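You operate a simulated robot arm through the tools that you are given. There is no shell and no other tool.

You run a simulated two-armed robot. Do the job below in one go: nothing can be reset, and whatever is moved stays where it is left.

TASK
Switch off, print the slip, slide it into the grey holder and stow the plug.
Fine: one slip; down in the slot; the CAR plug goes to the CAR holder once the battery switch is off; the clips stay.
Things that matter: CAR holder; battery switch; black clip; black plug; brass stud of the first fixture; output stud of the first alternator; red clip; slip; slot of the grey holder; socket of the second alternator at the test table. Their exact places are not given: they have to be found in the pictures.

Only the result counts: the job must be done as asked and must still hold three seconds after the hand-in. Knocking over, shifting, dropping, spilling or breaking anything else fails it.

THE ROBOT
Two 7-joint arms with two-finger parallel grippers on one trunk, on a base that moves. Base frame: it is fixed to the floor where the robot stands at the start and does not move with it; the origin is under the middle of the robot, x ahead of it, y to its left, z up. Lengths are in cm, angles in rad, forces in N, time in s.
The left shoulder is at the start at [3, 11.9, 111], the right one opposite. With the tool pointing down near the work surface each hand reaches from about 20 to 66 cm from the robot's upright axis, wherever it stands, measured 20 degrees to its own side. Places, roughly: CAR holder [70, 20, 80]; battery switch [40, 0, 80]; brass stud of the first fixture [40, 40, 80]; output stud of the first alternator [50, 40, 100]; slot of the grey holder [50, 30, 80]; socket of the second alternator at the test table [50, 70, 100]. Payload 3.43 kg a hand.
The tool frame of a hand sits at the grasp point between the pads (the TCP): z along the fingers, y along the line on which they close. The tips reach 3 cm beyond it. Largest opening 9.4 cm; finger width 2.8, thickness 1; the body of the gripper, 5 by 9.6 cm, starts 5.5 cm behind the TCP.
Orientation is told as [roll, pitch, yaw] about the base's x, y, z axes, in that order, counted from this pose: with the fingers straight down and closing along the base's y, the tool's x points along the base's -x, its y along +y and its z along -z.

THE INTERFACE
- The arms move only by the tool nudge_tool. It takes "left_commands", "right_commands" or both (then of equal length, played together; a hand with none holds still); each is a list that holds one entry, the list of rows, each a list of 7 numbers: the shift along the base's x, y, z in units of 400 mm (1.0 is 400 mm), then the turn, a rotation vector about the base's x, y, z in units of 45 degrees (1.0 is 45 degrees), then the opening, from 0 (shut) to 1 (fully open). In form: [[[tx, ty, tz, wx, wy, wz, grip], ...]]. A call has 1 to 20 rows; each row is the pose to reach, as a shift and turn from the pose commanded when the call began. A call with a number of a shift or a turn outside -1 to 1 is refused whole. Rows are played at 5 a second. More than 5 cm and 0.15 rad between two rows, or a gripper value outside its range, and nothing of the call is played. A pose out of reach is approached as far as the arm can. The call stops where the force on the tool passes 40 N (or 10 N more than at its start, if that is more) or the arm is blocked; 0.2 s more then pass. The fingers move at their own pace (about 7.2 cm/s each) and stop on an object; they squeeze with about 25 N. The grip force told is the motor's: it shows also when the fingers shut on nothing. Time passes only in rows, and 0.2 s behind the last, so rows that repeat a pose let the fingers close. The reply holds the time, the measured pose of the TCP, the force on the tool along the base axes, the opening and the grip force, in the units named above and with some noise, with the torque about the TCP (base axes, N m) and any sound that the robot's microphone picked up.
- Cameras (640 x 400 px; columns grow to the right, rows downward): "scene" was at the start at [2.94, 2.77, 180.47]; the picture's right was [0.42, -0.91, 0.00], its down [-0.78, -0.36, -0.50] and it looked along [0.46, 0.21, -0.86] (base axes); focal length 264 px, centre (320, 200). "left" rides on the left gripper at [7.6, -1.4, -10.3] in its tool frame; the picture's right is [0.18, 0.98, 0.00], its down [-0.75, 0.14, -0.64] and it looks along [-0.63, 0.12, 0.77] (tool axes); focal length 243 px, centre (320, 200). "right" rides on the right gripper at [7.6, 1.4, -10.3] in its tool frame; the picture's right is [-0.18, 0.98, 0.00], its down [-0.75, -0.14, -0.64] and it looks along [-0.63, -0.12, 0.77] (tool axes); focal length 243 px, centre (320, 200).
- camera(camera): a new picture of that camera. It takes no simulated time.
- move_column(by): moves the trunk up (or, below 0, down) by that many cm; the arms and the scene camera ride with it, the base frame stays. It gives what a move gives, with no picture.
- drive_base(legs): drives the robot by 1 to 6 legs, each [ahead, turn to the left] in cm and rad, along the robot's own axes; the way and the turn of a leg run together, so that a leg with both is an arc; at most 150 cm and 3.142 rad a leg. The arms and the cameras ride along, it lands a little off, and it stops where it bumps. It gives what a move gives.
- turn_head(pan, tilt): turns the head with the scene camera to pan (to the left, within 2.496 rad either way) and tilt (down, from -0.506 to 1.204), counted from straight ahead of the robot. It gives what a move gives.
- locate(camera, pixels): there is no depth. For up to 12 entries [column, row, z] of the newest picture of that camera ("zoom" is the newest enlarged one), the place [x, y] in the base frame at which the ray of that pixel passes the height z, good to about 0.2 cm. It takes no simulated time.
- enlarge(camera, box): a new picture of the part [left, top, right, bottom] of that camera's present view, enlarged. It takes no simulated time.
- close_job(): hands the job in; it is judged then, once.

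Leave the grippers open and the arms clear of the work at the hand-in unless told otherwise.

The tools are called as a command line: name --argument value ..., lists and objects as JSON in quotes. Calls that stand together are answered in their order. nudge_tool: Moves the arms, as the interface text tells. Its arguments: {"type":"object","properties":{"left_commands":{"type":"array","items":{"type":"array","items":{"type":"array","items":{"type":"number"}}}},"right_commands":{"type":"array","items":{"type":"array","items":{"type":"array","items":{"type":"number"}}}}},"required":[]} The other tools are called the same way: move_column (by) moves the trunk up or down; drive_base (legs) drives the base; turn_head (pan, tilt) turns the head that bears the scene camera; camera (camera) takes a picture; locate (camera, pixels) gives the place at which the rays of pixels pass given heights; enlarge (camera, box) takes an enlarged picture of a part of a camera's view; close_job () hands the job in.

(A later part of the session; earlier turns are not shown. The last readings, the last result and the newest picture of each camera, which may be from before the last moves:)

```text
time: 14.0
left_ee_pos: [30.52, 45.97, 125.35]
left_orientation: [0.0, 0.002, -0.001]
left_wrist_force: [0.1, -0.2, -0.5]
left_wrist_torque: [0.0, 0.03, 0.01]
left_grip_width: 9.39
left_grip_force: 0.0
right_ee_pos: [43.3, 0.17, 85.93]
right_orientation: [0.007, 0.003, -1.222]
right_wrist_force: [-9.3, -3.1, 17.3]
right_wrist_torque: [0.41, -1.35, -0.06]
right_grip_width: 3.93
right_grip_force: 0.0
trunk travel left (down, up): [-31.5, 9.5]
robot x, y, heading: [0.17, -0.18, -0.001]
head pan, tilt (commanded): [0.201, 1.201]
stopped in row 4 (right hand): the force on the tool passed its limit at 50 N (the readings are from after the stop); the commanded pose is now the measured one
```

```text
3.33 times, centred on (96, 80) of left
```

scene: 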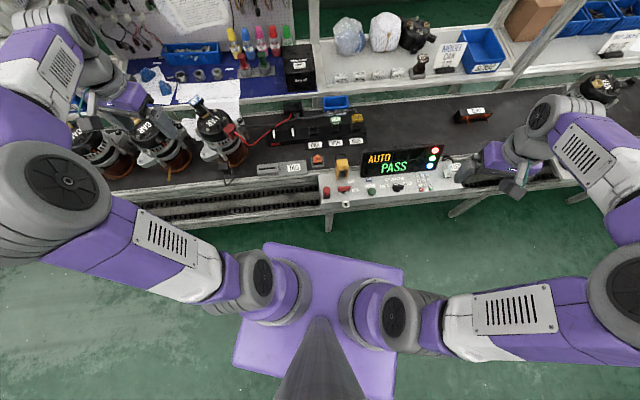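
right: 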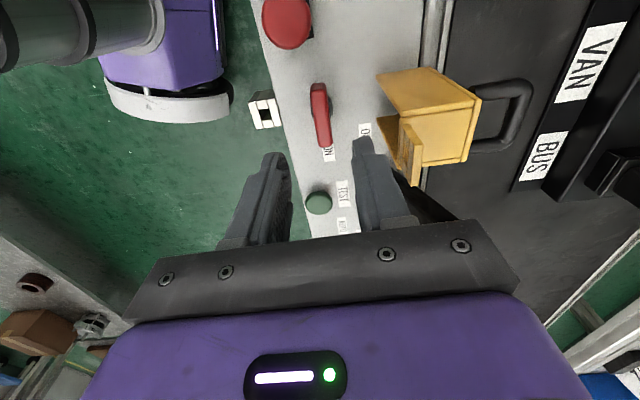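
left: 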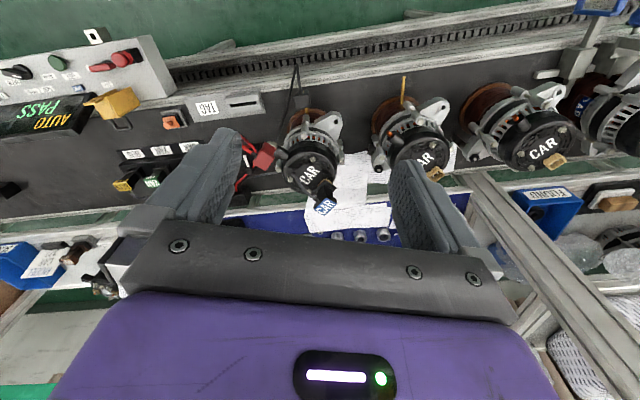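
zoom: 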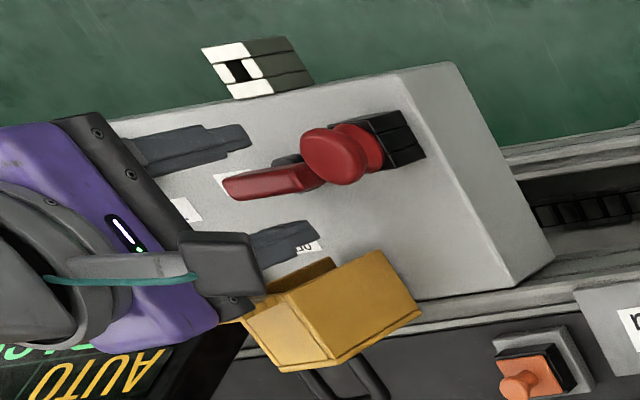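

The guard looks unmoved. My lift was refused for one too-long step; I repeat it with shorter steps.

nudge_tool --right_commands '[[[-0.01, -0.003, 0.05, 0, 0, 0, 0.42], [-0.03, -0.01, 0.12, 0, 0, 0, 0.3], [-0.05, -0.02, 0.22, 0, 0, 0, 0.1], [-0.05, -0.03, 0.32, 0, 0, 0, 0], [-0.05, -0.1, 0.4, 0, 0, 0, 0], [-0.05, -0.18, 0.46, 0, 0, 0, 0], [-0.05, -0.28, 0.48, 0, 0, 0, 0]]]'

enlarge --camera "scene" --box '[310, 150, 390, 200]'

enlarge --camera "left" --box '[0, 20, 192, 140]'

```text
time: 15.6
left_ee_pos: [30.74, 45.97, 125.44]
left_orientation: [0.0, 0.001, -0.001]
left_wrist_force: [0.7, -0.8, 0.0]
left_wrist_torque: [-0.01, -0.02, 0.01]
left_grip_width: 9.4
left_grip_force: 0.1
right_ee_pos: [41.54, -10.85, 104.79]
right_orientation: [0.005, 0.001, -1.22]
right_wrist_force: [0.5, -0.4, 0.3]
right_wrist_torque: [0.01, -0.01, 0.0]
right_grip_width: 0.0
right_grip_force: 25.1
trunk travel left (down, up): [-31.5, 9.5]
robot x, y, heading: [-0.16, -0.06, 0.004]
head pan, tilt (commanded): [0.201, 1.201]
```

```text
8.00 times, centred on (350, 175) of scene
```

zoom: 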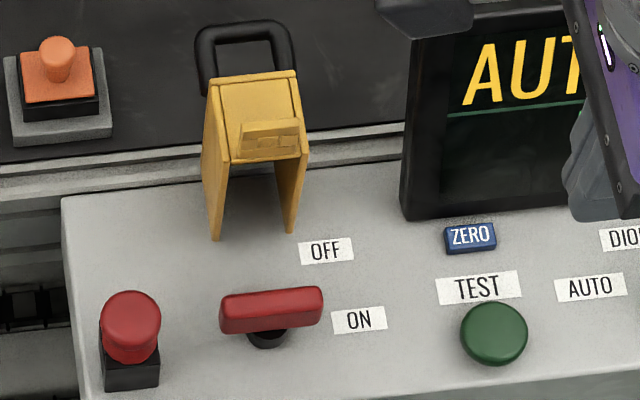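

```text
3.33 times, centred on (96, 80) of left
```

zoom: 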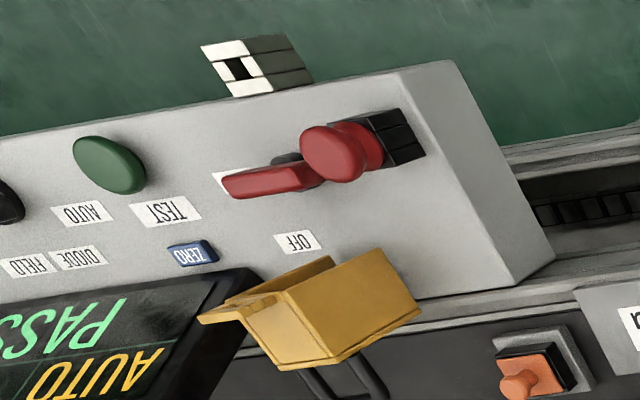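

Guard and panel are unchanged. New plan: push the bar's right half away from the robot with closed fingers, with the hand turned to yaw ≈ +0.35 so the gripper body clears the guard. I first rotate the hand (two steps) above the panel.

nudge_tool --right_commands '[[[0, 0, 0, 0, 0, 0.167, 0], [0, 0, 0, 0, 0, 0.333, 0], [0, 0, 0, 0, 0, 0.5, 0], [0, 0, 0, 0, 0, 0.667, 0], [0, 0, 0, 0, 0, 0.833, 0], [0, 0, 0, 0, 0, 1.0, 0]]]'

nudge_tool --right_commands '[[[0, 0.03, -0.03, 0, 0, 0.167, 0], [0, 0.06, -0.06, 0, 0, 0.333, 0], [0, 0.09, -0.09, 0, 0, 0.5, 0], [-0.005, 0.13, -0.12, 0, 0, 0.667, 0], [-0.01, 0.16, -0.15, 0, 0, 0.833, 0], [-0.01, 0.193, -0.19, 0, 0, 1.0, 0]]]'

camera --camera "right"

```text
time: 17.0
left_ee_pos: [30.67, 46.04, 125.36]
left_orientation: [0.001, -0.001, 0.0]
left_wrist_force: [-0.7, 0.3, 0.3]
left_wrist_torque: [-0.01, 0.01, -0.01]
left_grip_width: 9.42
left_grip_force: 0.1
right_ee_pos: [41.5, -10.92, 104.98]
right_orientation: [0.007, 0.0, -0.431]
right_wrist_force: [-0.3, -0.4, -0.5]
right_wrist_torque: [-0.01, -0.02, 0.02]
right_grip_width: 0.0
right_grip_force: 24.9
trunk travel left (down, up): [-31.5, 9.5]
robot x, y, heading: [-0.06, 0.2, 0.003]
head pan, tilt (commanded): [0.201, 1.201]
```

```text
time: 18.4
left_ee_pos: [30.79, 46.07, 125.22]
left_orientation: [0.0, 0.001, -0.002]
left_wrist_force: [0.2, -0.1, -0.4]
left_wrist_torque: [-0.01, 0.0, 0.0]
left_grip_width: 9.4
left_grip_force: 0.0
right_ee_pos: [41.14, -3.24, 97.59]
right_orientation: [0.005, 0.001, 0.353]
right_wrist_force: [0.1, 0.8, 0.0]
right_wrist_torque: [0.01, 0.0, -0.01]
right_grip_width: 0.01
right_grip_force: 25.2
trunk travel left (down, up): [-31.5, 9.5]
robot x, y, heading: [0.05, -0.2, -0.0]
head pan, tilt (commanded): [0.201, 1.201]
```

```text
taken
```

right: 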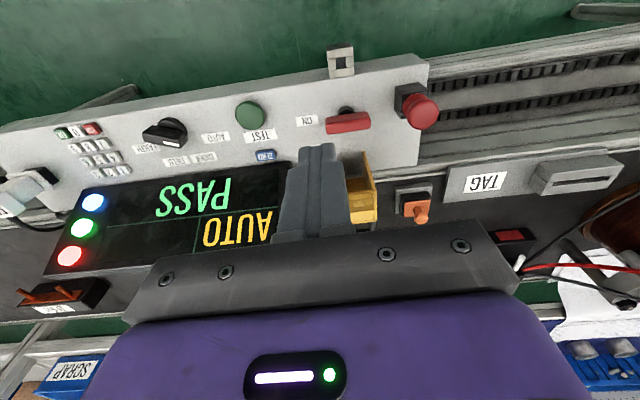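

The closed fingers are in front of the bar. I zoom the right view to measure bar ends relative to the TCP.

enlarge --camera "right" --box '[288, 80, 416, 160]'

locate --camera "right" --pixels '[[327, 126, 82.7], [371, 121, 82.7], [349, 124, 82.7], [306, 120, 80], [320, 98, 82]]'

```text
5.00 times, centred on (352, 120) of right
```

zoom: 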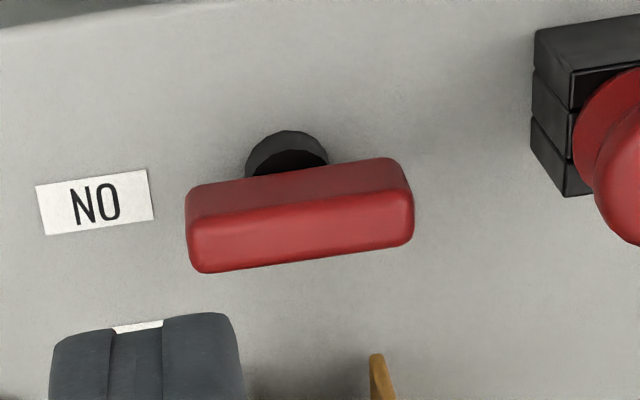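

```text
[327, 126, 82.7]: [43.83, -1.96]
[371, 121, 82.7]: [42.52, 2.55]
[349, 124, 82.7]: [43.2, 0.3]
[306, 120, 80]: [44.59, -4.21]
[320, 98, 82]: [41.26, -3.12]
```

Bar centre (43.2, 0.3), half-length ≈2.35. I descend in front of its right half (TCP z→84.5, tips 1.5 cm above the panel).

nudge_tool --right_commands '[[[-0.003, 0.007, -0.1, 0, 0, 0, 0], [-0.003, 0.007, -0.2, 0, 0, 0, 0], [-0.003, 0.007, -0.27, 0, 0, 0, 0], [-0.003, 0.007, -0.327, 0, 0, 0, 0], [-0.003, 0.007, -0.327, 0, 0, 0, 0]]]'

enlarge --camera "right" --box '[224, 60, 416, 180]'

enlarge --camera "left" --box '[0, 20, 192, 140]'

```text
time: 19.6
left_ee_pos: [30.62, 46.1, 125.38]
left_orientation: [0.0, -0.001, -0.001]
left_wrist_force: [-0.2, -0.7, 0.8]
left_wrist_torque: [-0.01, 0.02, -0.01]
left_grip_width: 9.39
left_grip_force: 0.0
right_ee_pos: [41.02, -3.05, 84.29]
right_orientation: [0.005, 0.0, 0.351]
right_wrist_force: [0.3, -0.4, 0.6]
right_wrist_torque: [0.0, 0.04, 0.03]
right_grip_width: 0.0
right_grip_force: 25.0
trunk travel left (down, up): [-31.5, 9.5]
robot x, y, heading: [0.1, 0.16, 0.003]
head pan, tilt (commanded): [0.201, 1.201]
```

```text
3.33 times, centred on (320, 120) of right
```

zoom: 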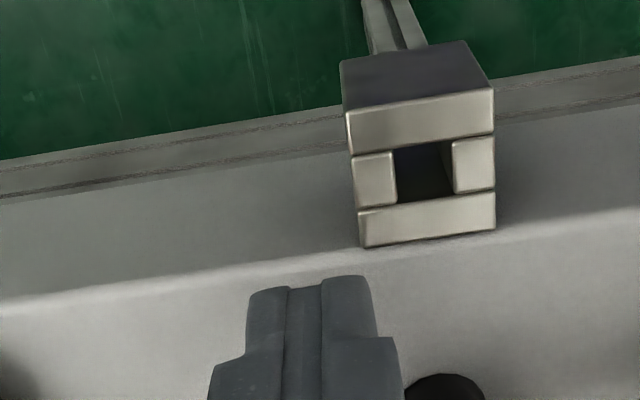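

```text
3.33 times, centred on (96, 80) of left
```

zoom: 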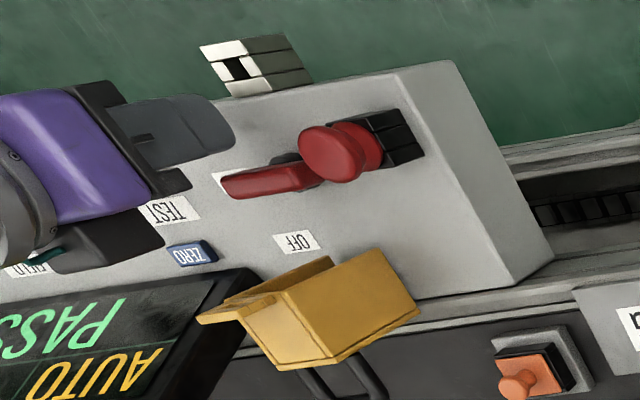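

Fingers stand in front of the bar's right half. I now push along the bench's depth direction (0.94, 0.34) by 2 cm and watch force/sound.

nudge_tool --right_commands '[[[0.0118, 0.0043, 0, 0, 0, 0, 0], [0.0235, 0.0086, 0, 0, 0, 0, 0], [0.0353, 0.0128, 0, 0, 0, 0, 0], [0.0411, 0.015, 0, 0, 0, 0, 0], [0.047, 0.0171, 0, 0, 0, 0, 0]]]'

enlarge --camera "left" --box '[0, 20, 192, 140]'

```text
time: 20.8
left_ee_pos: [30.57, 45.91, 125.44]
left_orientation: [0.0, 0.002, 0.001]
left_wrist_force: [-0.5, -0.3, -0.1]
left_wrist_torque: [-0.03, -0.02, -0.01]
left_grip_width: 9.43
left_grip_force: 0.2
right_ee_pos: [42.63, -2.51, 84.34]
right_orientation: [0.006, 0.003, 0.35]
right_wrist_force: [-6.8, -8.4, -1.1]
right_wrist_torque: [-0.02, 0.04, 0.01]
right_grip_width: 0.0
right_grip_force: 24.8
trunk travel left (down, up): [-31.5, 9.5]
robot x, y, heading: [-0.38, 0.46, 0.001]
head pan, tilt (commanded): [0.201, 1.201]
```

```text
3.33 times, centred on (96, 80) of left
```

zoom: 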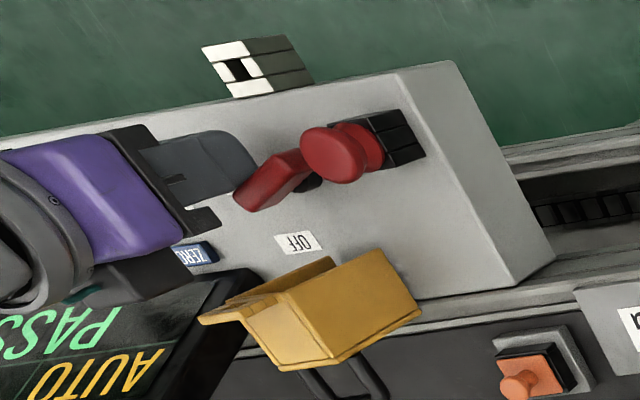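

The bar is turning (about 20–35°). I continue pushing another 1 cm along the same direction.

nudge_tool --right_commands '[[[0.0059, 0.0021, 0, 0, 0, 0, 0], [0.0118, 0.0043, 0, 0, 0, 0, 0], [0.0176, 0.0064, 0, 0, 0, 0, 0], [0.0235, 0.0086, 0, 0, 0, 0, 0]]]'

enlarge --camera "left" --box '[32, 30, 128, 90]'

```text
time: 21.8
left_ee_pos: [30.59, 46.0, 125.43]
left_orientation: [0.0, 0.001, 0.0]
left_wrist_force: [0.1, -0.3, 0.3]
left_wrist_torque: [0.0, -0.01, 0.0]
left_grip_width: 9.41
left_grip_force: 0.1
right_ee_pos: [43.85, -1.88, 84.42]
right_orientation: [0.007, -0.002, 0.352]
right_wrist_force: [-4.3, -3.4, 0.1]
right_wrist_torque: [-0.1, 0.14, 0.03]
right_grip_width: 0.0
right_grip_force: 25.1
trunk travel left (down, up): [-31.5, 9.5]
robot x, y, heading: [-0.21, -0.18, -0.001]
head pan, tilt (commanded): [0.201, 1.201]
```

```text
6.67 times, centred on (80, 60) of left
```

zoom: 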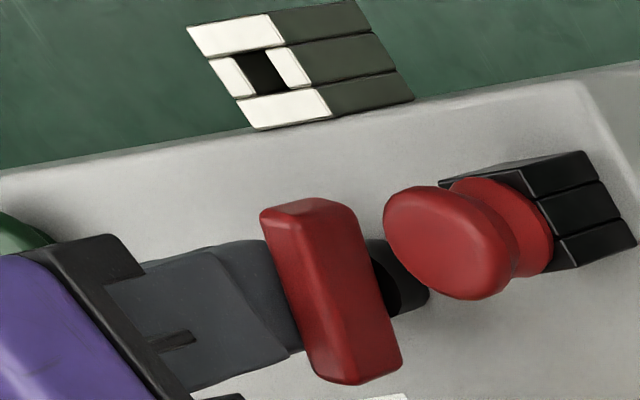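

The bar has swung fully across (now pointing along the bench depth, toward OFF). I back off to the right and lift, then inspect.

nudge_tool --right_commands '[[[0.004, -0.015, 0, 0, 0, 0, 0], [0.008, -0.03, 0.02, 0, 0, 0, 0], [0.008, -0.03, 0.12, 0, 0, 0, 0], [0.008, -0.03, 0.22, 0, 0, 0, 0], [0.008, -0.08, 0.32, 0, 0, 0, 0], [0.008, -0.16, 0.4, 0, 0, 0, 0], [0.008, -0.25, 0.44, 0, 0, 0, 0.5], [0.008, -0.34, 0.48, 0, 0, 0, 1]]]'

enlarge --camera "scene" --box '[310, 150, 390, 200]'

enlarge --camera "left" --box '[0, 20, 192, 140]'

camera --camera "scene"

```text
time: 23.6
left_ee_pos: [30.68, 45.97, 125.38]
left_orientation: [-0.001, 0.0, 0.0]
left_wrist_force: [0.2, -0.2, 0.4]
left_wrist_torque: [0.01, -0.02, 0.04]
left_grip_width: 9.4
left_grip_force: 0.1
right_ee_pos: [44.18, -15.47, 103.54]
right_orientation: [0.007, -0.001, 0.35]
right_wrist_force: [-0.3, 0.4, -0.2]
right_wrist_torque: [-0.03, -0.04, -0.01]
right_grip_width: 8.01
right_grip_force: 0.1
trunk travel left (down, up): [-31.5, 9.5]
robot x, y, heading: [0.22, -0.29, 0.0]
head pan, tilt (commanded): [0.201, 1.201]
```

```text
8.00 times, centred on (350, 175) of scene
```

zoom: 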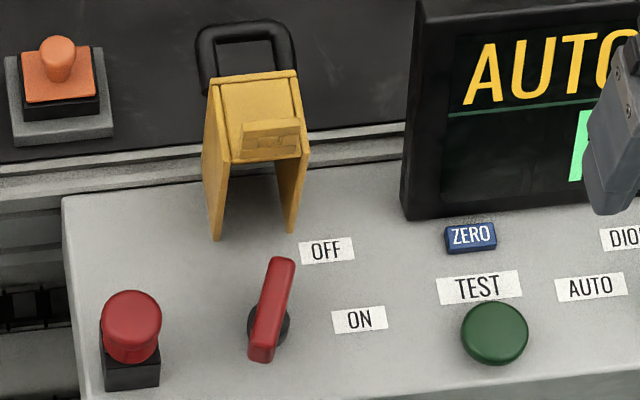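

```text
3.33 times, centred on (96, 80) of left
```

zoom: 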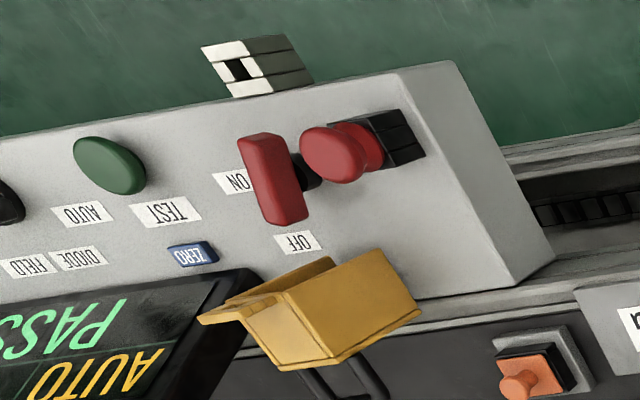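

```text
taken
```

scene: 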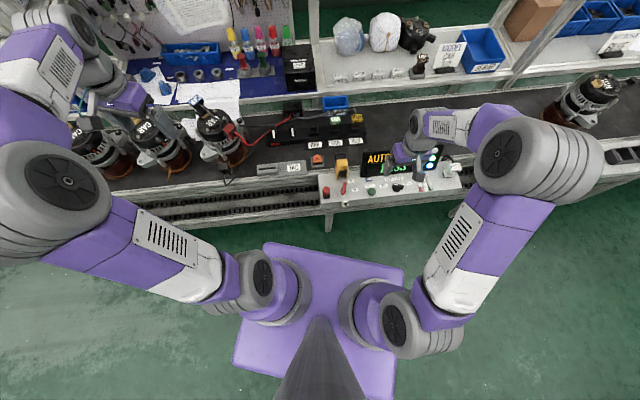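

The handle now points toward OFF. I measure its angle precisely to see if it is fully at its stop.

enlarge --camera "scene" --box '[326, 175, 366, 200]'

locate --camera "zoom" --pixels '[[240, 310, 83.2], [290, 130, 83.2], [265, 220, 83.2]]'

locate --camera "left" --pixels '[[74.5, 62, 83], [84, 85, 83], [80, 74, 83]]'

```text
16.00 times, centred on (346, 188) of scene
```

zoom: 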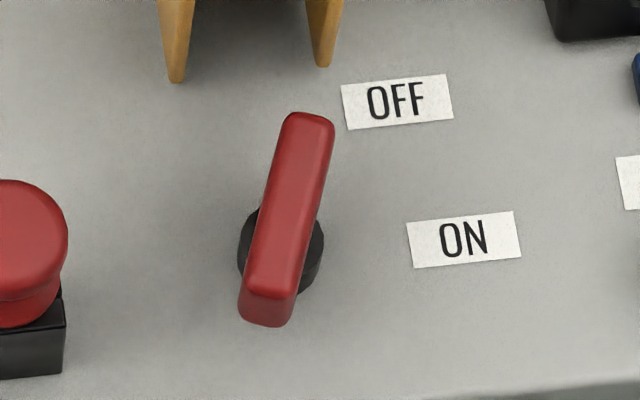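

```text
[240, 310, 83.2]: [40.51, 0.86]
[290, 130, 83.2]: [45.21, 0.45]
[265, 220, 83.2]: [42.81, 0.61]
```

```text
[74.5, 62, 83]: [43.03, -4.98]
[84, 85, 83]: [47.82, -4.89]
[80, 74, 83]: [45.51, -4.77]
```

I measure the bar's angle again with better end points in the scene and left views.

enlarge --camera "left" --box '[50, 50, 114, 90]'

locate --camera "zoom" --pixels '[[265, 120, 83], [355, 340, 83], [310, 230, 83]]'

locate --camera "scene" --pixels '[[342.8, 193.6, 83.2], [345.2, 183.1, 83.2]]'

```text
10.00 times, centred on (82, 70) of left
```

zoom: 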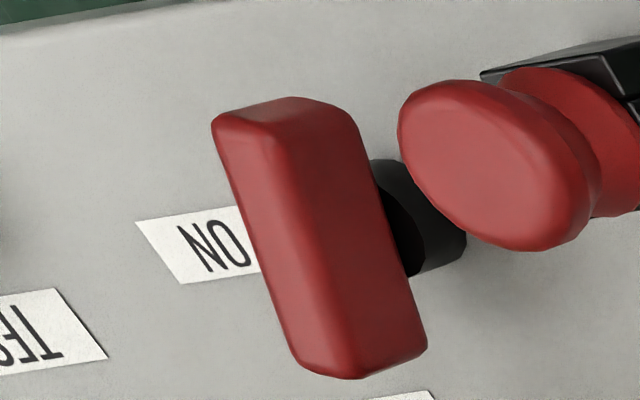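

```text
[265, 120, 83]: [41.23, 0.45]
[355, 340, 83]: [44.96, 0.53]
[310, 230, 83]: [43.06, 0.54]
```

```text
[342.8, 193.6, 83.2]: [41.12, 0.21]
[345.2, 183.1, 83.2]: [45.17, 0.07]
```

The bar now lies along base +x, i.e. turned 70° from ON. To be sure it reaches its OFF stop, I'll push its near end gently rightwards with closed fingers, coming from between the bar and the E-stop. First hover at (39.6, 2.4).

nudge_tool --right_commands '[[[-0.02, 0.09, -0.03, 0, 0, 0, 0], [-0.04, 0.18, -0.06, 0, 0, 0, 0], [-0.06, 0.27, -0.09, 0, 0, 0, 0], [-0.08, 0.36, -0.12, 0, 0, 0, 0], [-0.114, 0.447, -0.163, 0, 0, 0, 0], [-0.114, 0.447, -0.163, 0, 0, 0, 0]]]'

enlarge --camera "right" --box '[256, 60, 416, 160]'

locate --camera "zoom" --pixels '[[320, 200, 83]]'

```text
time: 25.0
left_ee_pos: [30.79, 45.91, 125.31]
left_orientation: [0.0, 0.001, -0.001]
left_wrist_force: [0.6, 0.1, 0.3]
left_wrist_torque: [0.01, 0.01, 0.0]
left_grip_width: 9.42
left_grip_force: 0.1
right_ee_pos: [39.48, 2.28, 96.81]
right_orientation: [0.008, 0.001, 0.348]
right_wrist_force: [-1.1, -0.5, 0.2]
right_wrist_torque: [0.0, 0.02, 0.0]
right_grip_width: 0.01
right_grip_force: 24.9
trunk travel left (down, up): [-31.5, 9.5]
robot x, y, heading: [-0.2, -0.03, 0.0]
head pan, tilt (commanded): [0.201, 1.201]
```

```text
4.00 times, centred on (336, 110) of right
```

zoom: 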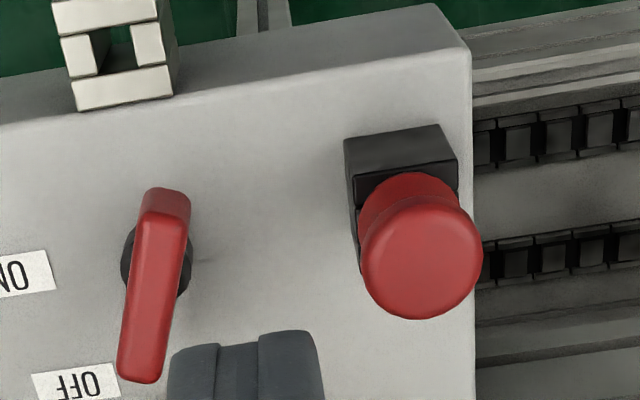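

```text
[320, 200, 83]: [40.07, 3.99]
```

The landing spot at zoom ≈(256,152) between bar and E-stop is free. I descend to z≈84.5.

nudge_tool --right_commands '[[[0, 0, -0.1, 0, 0, 0, 0], [0, 0, -0.2, 0, 0, 0, 0], [0, 0, -0.27, 0, 0, 0, 0], [0, 0, -0.307, 0, 0, 0, 0], [0, 0, -0.307, 0, 0, 0, 0]]]'

nudge_tool --right_commands '[[[0.0043, -0.0118, 0, 0, 0, 0, 0], [0.0086, -0.0235, 0, 0, 0, 0, 0], [0.0107, -0.0294, 0, 0, 0, 0, 0], [0.0128, -0.0353, 0, 0, 0, 0, 0]]]'

enlarge --camera "left" --box '[50, 40, 146, 100]'

```text
time: 26.2
left_ee_pos: [30.78, 45.99, 125.37]
left_orientation: [0.0, -0.001, 0.0]
left_wrist_force: [0.1, -1.4, 0.5]
left_wrist_torque: [-0.03, 0.03, -0.03]
left_grip_width: 9.42
left_grip_force: 0.0
right_ee_pos: [39.7, 2.33, 84.72]
right_orientation: [0.007, 0.001, 0.352]
right_wrist_force: [-0.6, -0.2, 0.4]
right_wrist_torque: [-0.03, 0.02, -0.03]
right_grip_width: 0.0
right_grip_force: 25.0
trunk travel left (down, up): [-31.5, 9.5]
robot x, y, heading: [-0.14, -0.18, -0.001]
head pan, tilt (commanded): [0.201, 1.201]
```

```text
time: 27.2
left_ee_pos: [30.49, 46.13, 125.31]
left_orientation: [0.001, 0.0, 0.0]
left_wrist_force: [0.7, 0.2, 0.5]
left_wrist_torque: [-0.01, -0.02, 0.0]
left_grip_width: 9.4
left_grip_force: 0.0
right_ee_pos: [39.82, 0.92, 84.81]
right_orientation: [0.007, 0.002, 0.35]
right_wrist_force: [-7.5, 2.4, -1.7]
right_wrist_torque: [-0.19, -0.53, 0.04]
right_grip_width: 0.0
right_grip_force: 24.5
trunk travel left (down, up): [-31.5, 9.5]
robot x, y, heading: [-0.09, 0.06, -0.001]
head pan, tilt (commanded): [0.201, 1.201]
```

```text
6.67 times, centred on (98, 70) of left
```

zoom: 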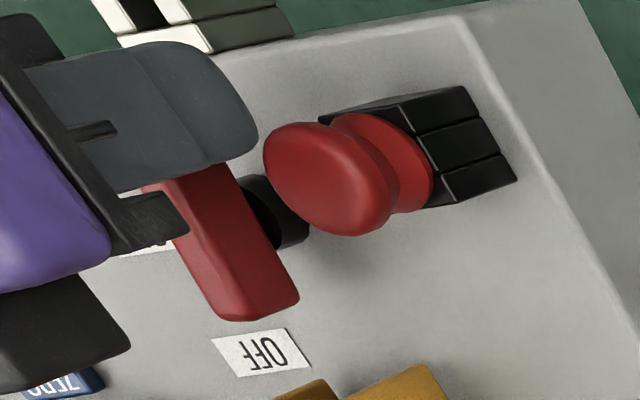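

Contact with the bar's near end at about 8 N. I push 0.3 cm more and look whether it moves or resists.

nudge_tool --right_commands '[[[0.0021, -0.0059, 0, 0, 0, 0, 0], [0.0032, -0.0088, 0, 0, 0, 0, 0], [0.0032, -0.0088, 0, 0, 0, 0, 0]]]'

enlarge --camera "left" --box '[50, 40, 146, 100]'

```text
time: 28.0
left_ee_pos: [30.64, 46.22, 125.31]
left_orientation: [-0.003, 0.0, 0.0]
left_wrist_force: [-0.3, 0.2, 0.0]
left_wrist_torque: [-0.01, -0.02, -0.03]
left_grip_width: 9.36
left_grip_force: 0.2
right_ee_pos: [40.13, 0.69, 84.78]
right_orientation: [0.007, -0.001, 0.35]
right_wrist_force: [-10.4, 11.8, -6.3]
right_wrist_torque: [0.23, 0.17, -0.03]
right_grip_width: 0.0
right_grip_force: 25.2
trunk travel left (down, up): [-31.5, 9.5]
robot x, y, heading: [0.24, -0.32, -0.003]
head pan, tilt (commanded): [0.201, 1.201]
```

```text
6.67 times, centred on (98, 70) of left
```

zoom: 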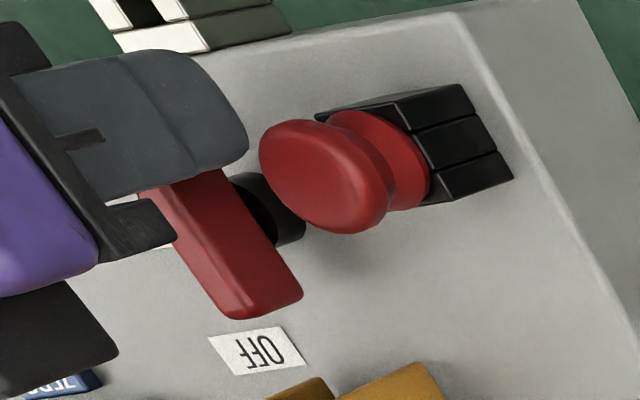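

Force has grown to about 17 N. A bit more to see if it is a hard stop.

nudge_tool --right_commands '[[[0.0021, -0.0059, 0, 0, 0, 0, 0], [0.0032, -0.0088, 0, 0, 0, 0, 0], [0.0032, -0.0088, 0, 0, 0, 0, 0]]]'

enlarge --camera "left" --box '[50, 40, 146, 100]'

```text
time: 28.8
left_ee_pos: [30.51, 46.33, 125.27]
left_orientation: [0.0, 0.001, 0.0]
left_wrist_force: [0.0, 0.1, -0.1]
left_wrist_torque: [0.01, 0.0, 0.02]
left_grip_width: 9.42
left_grip_force: 0.2
right_ee_pos: [40.1, 0.77, 84.73]
right_orientation: [0.009, 0.0, 0.355]
right_wrist_force: [-14.5, 21.6, -5.4]
right_wrist_torque: [0.39, 0.29, 0.09]
right_grip_width: 0.0
right_grip_force: 24.3
trunk travel left (down, up): [-31.5, 9.5]
robot x, y, heading: [-0.27, -0.35, 0.002]
head pan, tilt (commanded): [0.201, 1.201]
```

```text
6.67 times, centred on (98, 70) of left
```

zoom: 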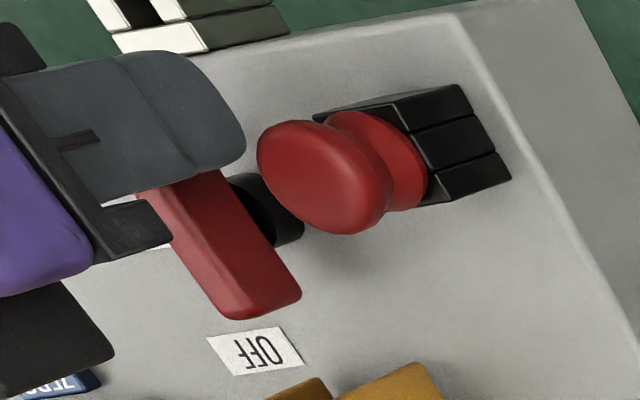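

The bar turned a further ~20° with the first push and is now at a hard stop (force rising, no movement) – fully OFF. I back off and lift.

nudge_tool --right_commands '[[[-0.0086, 0.0235, 0, 0, 0, 0, 0], [-0.012, 0.035, 0.02, 0, 0, 0, 0], [-0.012, 0.035, 0.12, 0, 0, 0, 0], [-0.012, 0.035, 0.22, 0, 0, 0, 0], [-0.012, 0.035, 0.32, 0, 0, 0, 0], [-0.012, -0.02, 0.4, 0, 0, 0, 0], [-0.012, -0.1, 0.46, 0, 0, 0, 0.5], [-0.012, -0.2, 0.5, 0, 0, 0, 1], [-0.012, -0.3, 0.52, 0, 0, 0, 1], [-0.012, -0.4, 0.52, 0, 0, 0, 1]]]'

enlarge --camera "scene" --box '[326, 170, 374, 200]'

camera --camera "scene"

```text
time: 31.0
left_ee_pos: [30.65, 46.01, 125.34]
left_orientation: [0.002, 0.002, -0.002]
left_wrist_force: [0.2, 0.0, 0.0]
left_wrist_torque: [0.03, -0.01, 0.02]
left_grip_width: 9.4
left_grip_force: 0.0
right_ee_pos: [39.62, -15.97, 105.46]
right_orientation: [0.005, 0.001, 0.352]
right_wrist_force: [-1.1, -0.4, 0.4]
right_wrist_torque: [-0.02, 0.02, 0.0]
right_grip_width: 9.4
right_grip_force: 0.3
trunk travel left (down, up): [-31.5, 9.5]
robot x, y, heading: [0.11, 0.08, 0.005]
head pan, tilt (commanded): [0.201, 1.201]
```

```text
13.33 times, centred on (350, 185) of scene
```

zoom: 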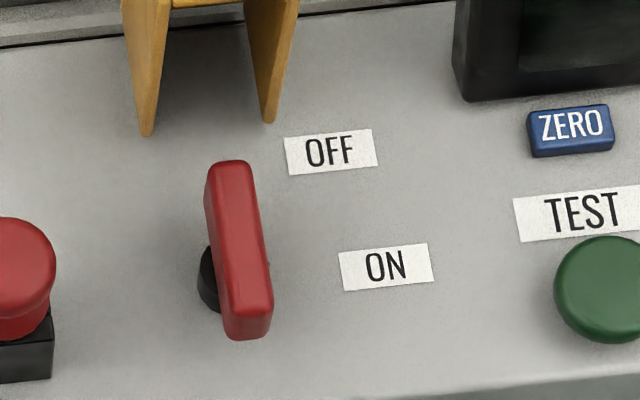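

```text
taken
```

scene: 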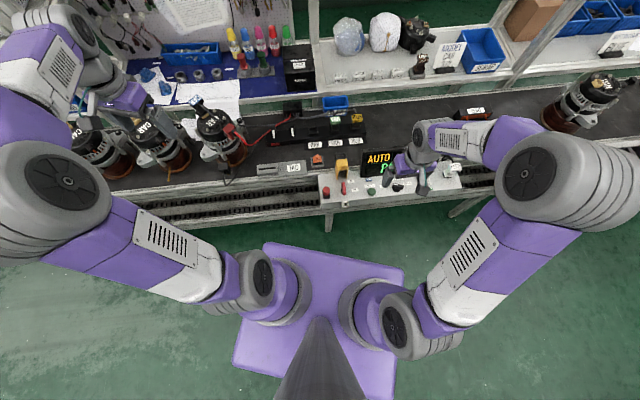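

The handle is now squarely at OFF. Next I prepare to drive in: I retract the right hand to the right and raise the column (arms ride along) for clearance.

nudge_tool --right_commands '[[[-0.03, -0.08, 0.05, 0, 0, -0.11, 1], [-0.06, -0.16, 0.1, 0, 0, -0.22, 1], [-0.09, -0.24, 0.15, 0, 0, -0.33, 1], [-0.12, -0.32, 0.2, 0, 0, -0.44, 1], [-0.15, -0.4, 0.25, 0, 0, -0.44, 1], [-0.2, -0.48, 0.28, 0, 0, -0.44, 1]]]'

move_column --by 8

drive_base --legs '[[12, 0]]'

camera --camera "scene"

```text
time: 32.4
left_ee_pos: [30.71, 45.99, 125.44]
left_orientation: [0.001, 0.0, -0.001]
left_wrist_force: [-0.1, -0.8, -0.4]
left_wrist_torque: [0.01, 0.01, -0.01]
left_grip_width: 9.4
left_grip_force: 0.0
right_ee_pos: [31.8, -35.23, 116.92]
right_orientation: [0.006, -0.001, 0.003]
right_wrist_force: [-0.7, -0.6, 0.1]
right_wrist_torque: [0.03, 0.02, 0.0]
right_grip_width: 9.39
right_grip_force: 0.0
trunk travel left (down, up): [-31.5, 9.5]
robot x, y, heading: [0.03, 0.15, -0.003]
head pan, tilt (commanded): [0.201, 1.201]
```

```text
time: 33.5
left_ee_pos: [30.67, 45.96, 133.27]
left_orientation: [-0.001, 0.0, -0.001]
left_wrist_force: [0.9, 0.3, 0.5]
left_wrist_torque: [-0.02, 0.0, 0.0]
left_grip_width: 9.4
left_grip_force: 0.0
right_ee_pos: [31.89, -35.06, 124.89]
right_orientation: [0.006, 0.0, 0.004]
right_wrist_force: [-0.3, 0.7, 0.0]
right_wrist_torque: [0.03, -0.01, -0.01]
right_grip_width: 9.41
right_grip_force: 0.2
trunk travel left (down, up): [-39.5, 1.5]
robot x, y, heading: [-0.2, 0.18, 0.002]
head pan, tilt (commanded): [0.201, 1.201]
```

```text
time: 34.8
left_ee_pos: [42.45, 46.14, 133.4]
left_orientation: [-0.001, 0.001, 0.001]
left_wrist_force: [0.0, -0.2, 0.2]
left_wrist_torque: [0.02, 0.02, 0.02]
left_grip_width: 9.42
left_grip_force: 0.1
right_ee_pos: [43.89, -35.02, 125.09]
right_orientation: [0.007, -0.001, 0.004]
right_wrist_force: [-0.1, 0.0, 1.0]
right_wrist_torque: [0.0, 0.02, 0.02]
right_grip_width: 9.39
right_grip_force: 0.1
trunk travel left (down, up): [-39.5, 1.5]
robot x, y, heading: [12.27, 0.06, -0.001]
head pan, tilt (commanded): [0.201, 1.201]
```

```text
taken
```

scene: 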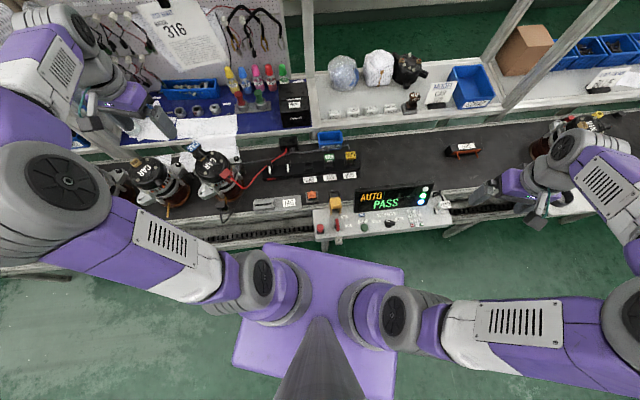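

No bump. I go on along a slight right-hand arc so the left shoulder comes forward.

drive_base --legs '[[12, -0.3]]'

camera --camera "scene"

camera --camera "left"

camera --camera "right"

```text
time: 36.1
left_ee_pos: [66.09, 33.67, 133.42]
left_orientation: [-0.001, -0.002, -0.292]
left_wrist_force: [0.3, 0.3, -0.4]
left_wrist_torque: [0.0, -0.01, 0.0]
left_grip_width: 9.39
left_grip_force: 0.1
right_ee_pos: [43.97, -44.34, 124.9]
right_orientation: [0.007, 0.0, -0.289]
right_wrist_force: [-0.2, 1.0, -0.3]
right_wrist_torque: [0.01, 0.02, -0.01]
right_grip_width: 9.38
right_grip_force: 0.0
trunk travel left (down, up): [-39.5, 1.5]
robot x, y, heading: [23.42, -1.96, -0.291]
head pan, tilt (commanded): [0.201, 1.201]
```

```text
taken
```

scene: 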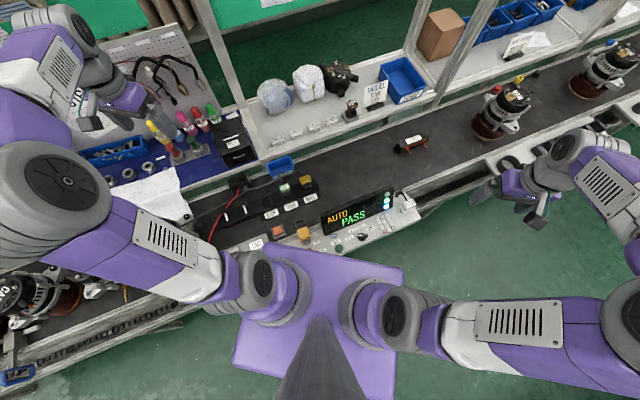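

```text
taken
```

left: 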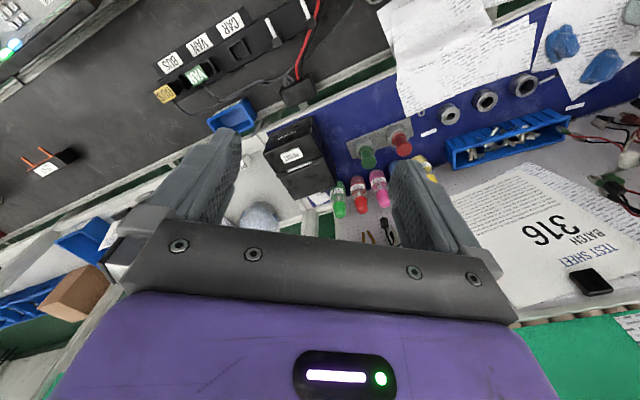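

```text
taken
```

right: 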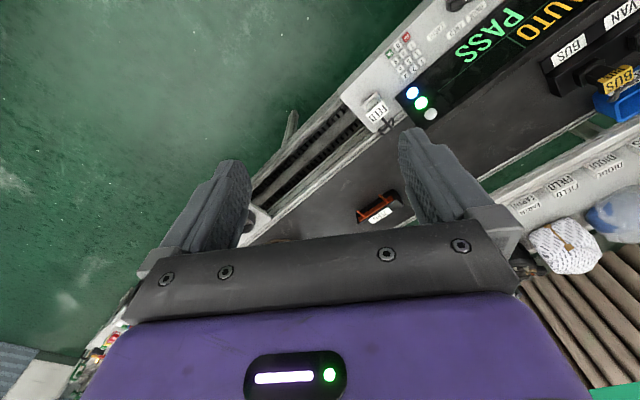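

The robot is now at (23.4, −2.0), heading −0.29; the first lamp on the display has gone out. I turn the head toward the printer and zoom on it in the left and scene cameras.

turn_head --pan 0.7 --tilt 0.95

camera --camera "scene"

enlarge --camera "left" --box '[240, 100, 368, 180]'

```text
time: 37.1
left_ee_pos: [66.24, 33.69, 133.28]
left_orientation: [0.001, -0.002, -0.291]
left_wrist_force: [-0.4, 0.2, 0.1]
left_wrist_torque: [-0.01, 0.03, 0.0]
left_grip_width: 9.41
left_grip_force: 0.1
right_ee_pos: [43.91, -44.48, 124.88]
right_orientation: [0.007, 0.0, -0.289]
right_wrist_force: [0.3, 0.2, 0.1]
right_wrist_torque: [0.0, 0.0, 0.01]
right_grip_width: 9.4
right_grip_force: 0.2
trunk travel left (down, up): [-39.5, 1.5]
robot x, y, heading: [23.62, -1.51, -0.291]
head pan, tilt (commanded): [0.7, 0.949]
```

```text
taken
```

scene: 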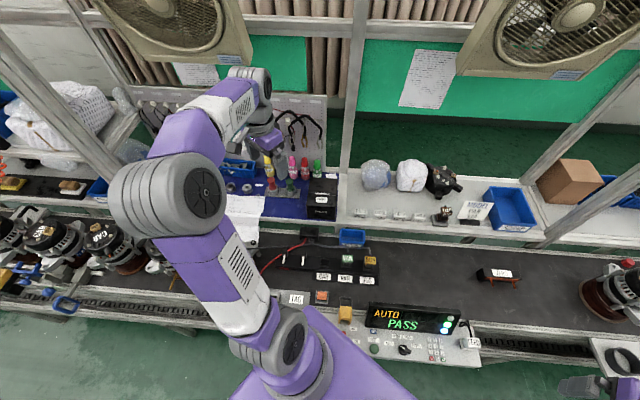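

```text
5.00 times, centred on (304, 140) of left
```

zoom: 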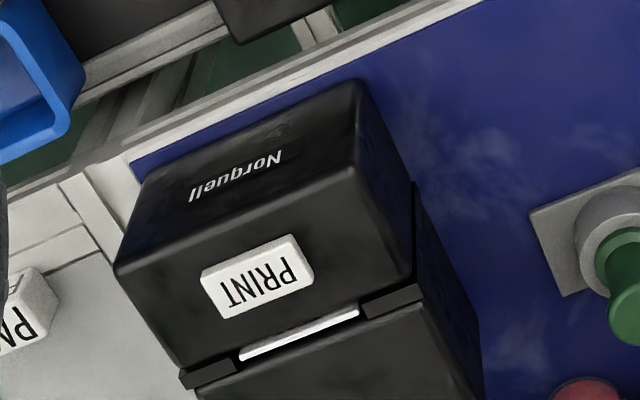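

I zoom the scene camera on the printer and triangulate PRINT key and slit.

locate --camera "zoom" --pixels '[[257, 275, 97], [257, 275, 100], [300, 334, 97], [300, 334, 100], [240, 357, 98], [358, 310, 98], [115, 265, 97], [415, 280, 97], [360, 85, 97]]'

enlarge --camera "scene" --box '[284, 165, 364, 215]'

```text
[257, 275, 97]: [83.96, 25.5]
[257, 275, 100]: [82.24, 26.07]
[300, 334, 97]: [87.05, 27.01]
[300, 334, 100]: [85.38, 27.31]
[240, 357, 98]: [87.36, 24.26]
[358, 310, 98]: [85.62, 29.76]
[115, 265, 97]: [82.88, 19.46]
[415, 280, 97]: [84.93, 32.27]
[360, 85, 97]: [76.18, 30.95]
```

```text
8.00 times, centred on (324, 190) of scene
```

zoom: 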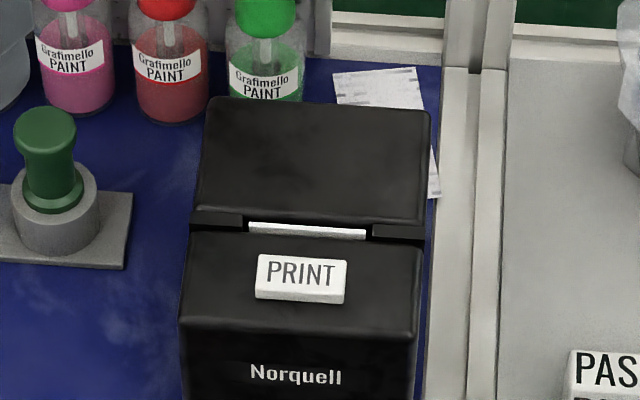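

locate --camera "zoom" --pixels '[[302, 272, 97], [302, 272, 100], [307, 231, 97], [307, 231, 100], [248, 227, 98], [367, 234, 98], [182, 322, 97], [416, 328, 97], [205, 100, 98], [430, 112, 98]]'

```text
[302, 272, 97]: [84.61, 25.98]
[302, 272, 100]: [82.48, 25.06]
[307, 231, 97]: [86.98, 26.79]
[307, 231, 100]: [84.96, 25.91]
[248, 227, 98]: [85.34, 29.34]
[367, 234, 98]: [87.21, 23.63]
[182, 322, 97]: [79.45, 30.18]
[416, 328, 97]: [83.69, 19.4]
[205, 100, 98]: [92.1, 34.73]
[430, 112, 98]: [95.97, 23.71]
```

PRINT key ≈ (83.7, 25.7, 98); slit ≈ (87.2, 26.9, 96.6), about 5.8 cm long along the bench direction. I move the left hand (closed) over the key while turning it toward yaw −1.22.

nudge_tool --left_commands '[[[0.05, -0.03, -0.03, 0, 0, -0.15, 0], [0.1, -0.06, -0.06, 0, 0, -0.3, 0], [0.15, -0.09, -0.09, 0, 0, -0.45, 0], [0.2, -0.12, -0.12, 0, 0, -0.6, 0], [0.25, -0.15, -0.15, 0, 0, -0.75, 0], [0.3, -0.17, -0.2, 0, 0, -0.9, 0], [0.35, -0.19, -0.25, 0, 0, -1.0, 0], [0.4, -0.2, -0.3, 0, 0, -1.0, 0], [0.42, -0.2, -0.36, 0, 0, -1.0, 0]]]'

nudge_tool --left_commands '[[[0, 0, -0.06, 0, 0, -0.1, 0], [0, 0, -0.12, 0, 0, -0.185, 0], [0, 0, -0.18, 0, 0, -0.185, 0], [0, 0, -0.2, 0, 0, -0.185, 0]]]'

camera --camera "left"

camera --camera "scene"

```text
time: 39.1
left_ee_pos: [83.06, 25.59, 119.0]
left_orientation: [0.001, 0.001, -1.077]
left_wrist_force: [0.3, -0.5, -0.1]
left_wrist_torque: [0.0, -0.01, 0.0]
left_grip_width: 0.02
left_grip_force: 24.5
right_ee_pos: [43.98, -44.52, 124.8]
right_orientation: [0.005, 0.0, -0.288]
right_wrist_force: [0.2, 1.3, 1.4]
right_wrist_torque: [0.03, -0.04, -0.01]
right_grip_width: 9.43
right_grip_force: 0.0
trunk travel left (down, up): [-39.5, 1.5]
robot x, y, heading: [23.67, -1.62, -0.294]
head pan, tilt (commanded): [0.7, 0.949]
```

```text
time: 40.1
left_ee_pos: [83.09, 25.61, 111.08]
left_orientation: [0.001, -0.001, -1.224]
left_wrist_force: [0.3, -0.4, -0.2]
left_wrist_torque: [-0.01, 0.0, 0.0]
left_grip_width: 0.01
left_grip_force: 24.9
right_ee_pos: [44.01, -44.53, 124.97]
right_orientation: [0.007, 0.001, -0.287]
right_wrist_force: [0.5, -0.8, -0.1]
right_wrist_torque: [0.0, 0.0, -0.02]
right_grip_width: 9.42
right_grip_force: 0.1
trunk travel left (down, up): [-39.5, 1.5]
robot x, y, heading: [23.84, -1.82, -0.294]
head pan, tilt (commanded): [0.7, 0.949]
```

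```text
taken
```

left: 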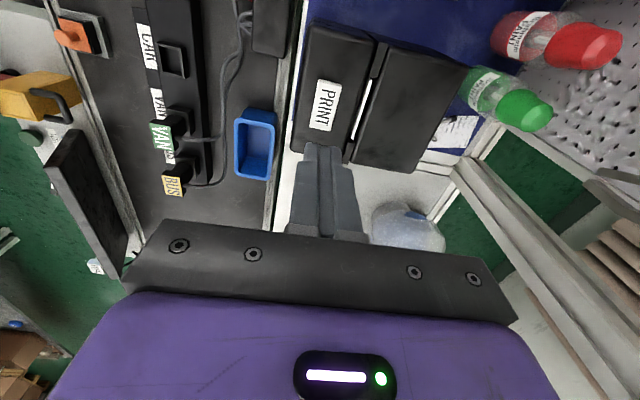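

```text
taken
```

scene: 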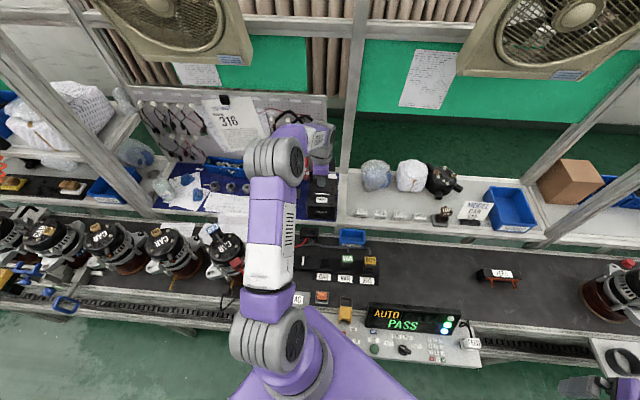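

PRINT label (325,105) is within 0.5 cm of the point under the fingertips (320,104). I shift 0.5 cm along bench depth and descend to about 1.5 cm above the key.

nudge_tool --left_commands '[[[0.006, 0.002, -0.07, 0, 0, 0, 0], [0.012, 0.004, -0.14, 0, 0, 0, 0], [0.012, 0.004, -0.21, 0, 0, 0, 0], [0.012, 0.004, -0.21, 0, 0, 0, 0]]]'

enlarge --camera "left" --box '[240, 60, 432, 180]'

enlarge --camera "scene" --box '[284, 165, 364, 215]'

```text
time: 41.1
left_ee_pos: [83.63, 25.69, 102.62]
left_orientation: [0.001, 0.0, -1.221]
left_wrist_force: [0.7, 1.2, -0.7]
left_wrist_torque: [0.01, -0.05, -0.05]
left_grip_width: 0.01
left_grip_force: 25.2
right_ee_pos: [43.93, -44.44, 124.96]
right_orientation: [0.009, -0.001, -0.287]
right_wrist_force: [-0.5, -0.3, -0.2]
right_wrist_torque: [-0.01, 0.01, 0.01]
right_grip_width: 9.41
right_grip_force: 0.1
trunk travel left (down, up): [-39.5, 1.5]
robot x, y, heading: [23.28, -1.56, -0.291]
head pan, tilt (commanded): [0.7, 0.949]
```

```text
3.33 times, centred on (336, 120) of left
```

zoom: 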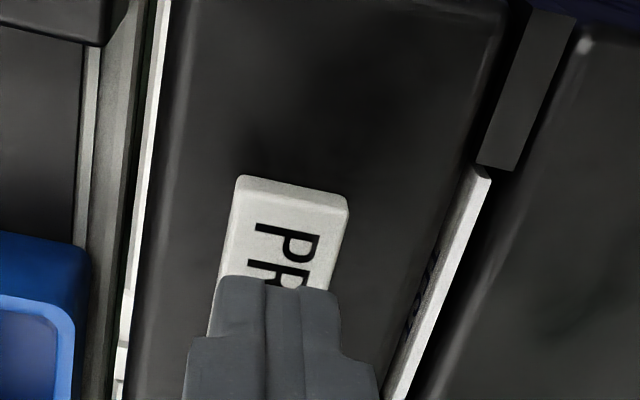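

```text
8.00 times, centred on (324, 190) of scene
```

zoom: 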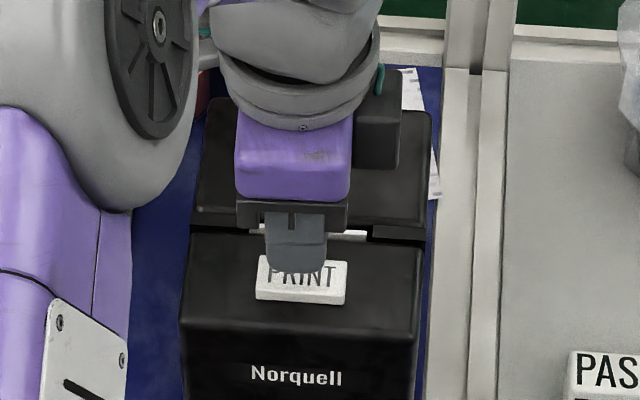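

Fingertips hover on the key's left half. I press down slowly in small steps to ~2.1 cm lower, once.

nudge_tool --left_commands '[[[0.0, -0.005, -0.01, 0, 0, 0, 0], [0.0, -0.01, -0.02, 0, 0, 0, 0], [0.0, -0.01, -0.03, 0, 0, 0, 0], [0.0, -0.01, -0.0375, 0, 0, 0, 0], [0.0, -0.01, -0.045, 0, 0, 0, 0], [0.0, -0.01, -0.0525, 0, 0, 0, 0]]]'

enlarge --camera "left" --box '[240, 60, 432, 180]'

enlarge --camera "scene" --box '[284, 165, 364, 215]'

```text
time: 42.5
left_ee_pos: [83.54, 25.39, 100.71]
left_orientation: [0.003, 0.001, -1.224]
left_wrist_force: [-1.9, -0.5, 7.8]
left_wrist_torque: [0.01, 0.06, 0.02]
left_grip_width: 0.0
left_grip_force: 24.8
right_ee_pos: [43.83, -44.51, 124.96]
right_orientation: [0.009, -0.002, -0.288]
right_wrist_force: [-0.3, -0.8, 0.7]
right_wrist_torque: [0.0, 0.0, 0.0]
right_grip_width: 9.38
right_grip_force: 0.0
trunk travel left (down, up): [-39.5, 1.5]
robot x, y, heading: [23.71, -1.7, -0.29]
head pan, tilt (commanded): [0.7, 0.949]
heard: click
```

```text
3.33 times, centred on (336, 120) of left
```

zoom: 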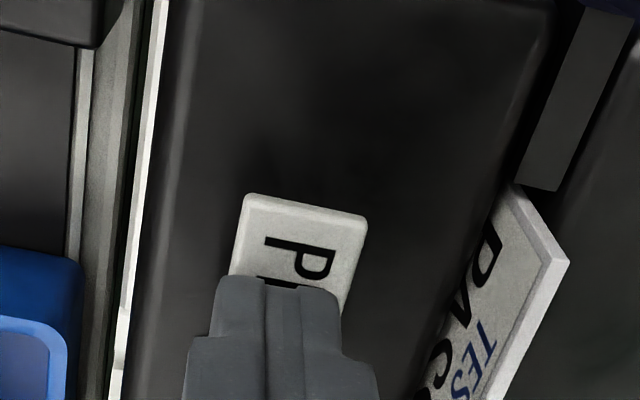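

```text
8.00 times, centred on (324, 190) of scene
```

zoom: 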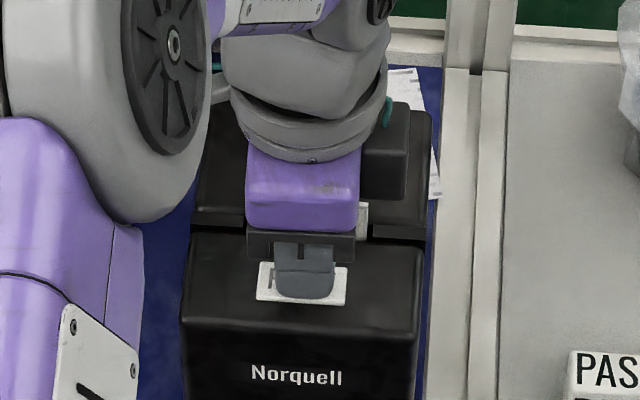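

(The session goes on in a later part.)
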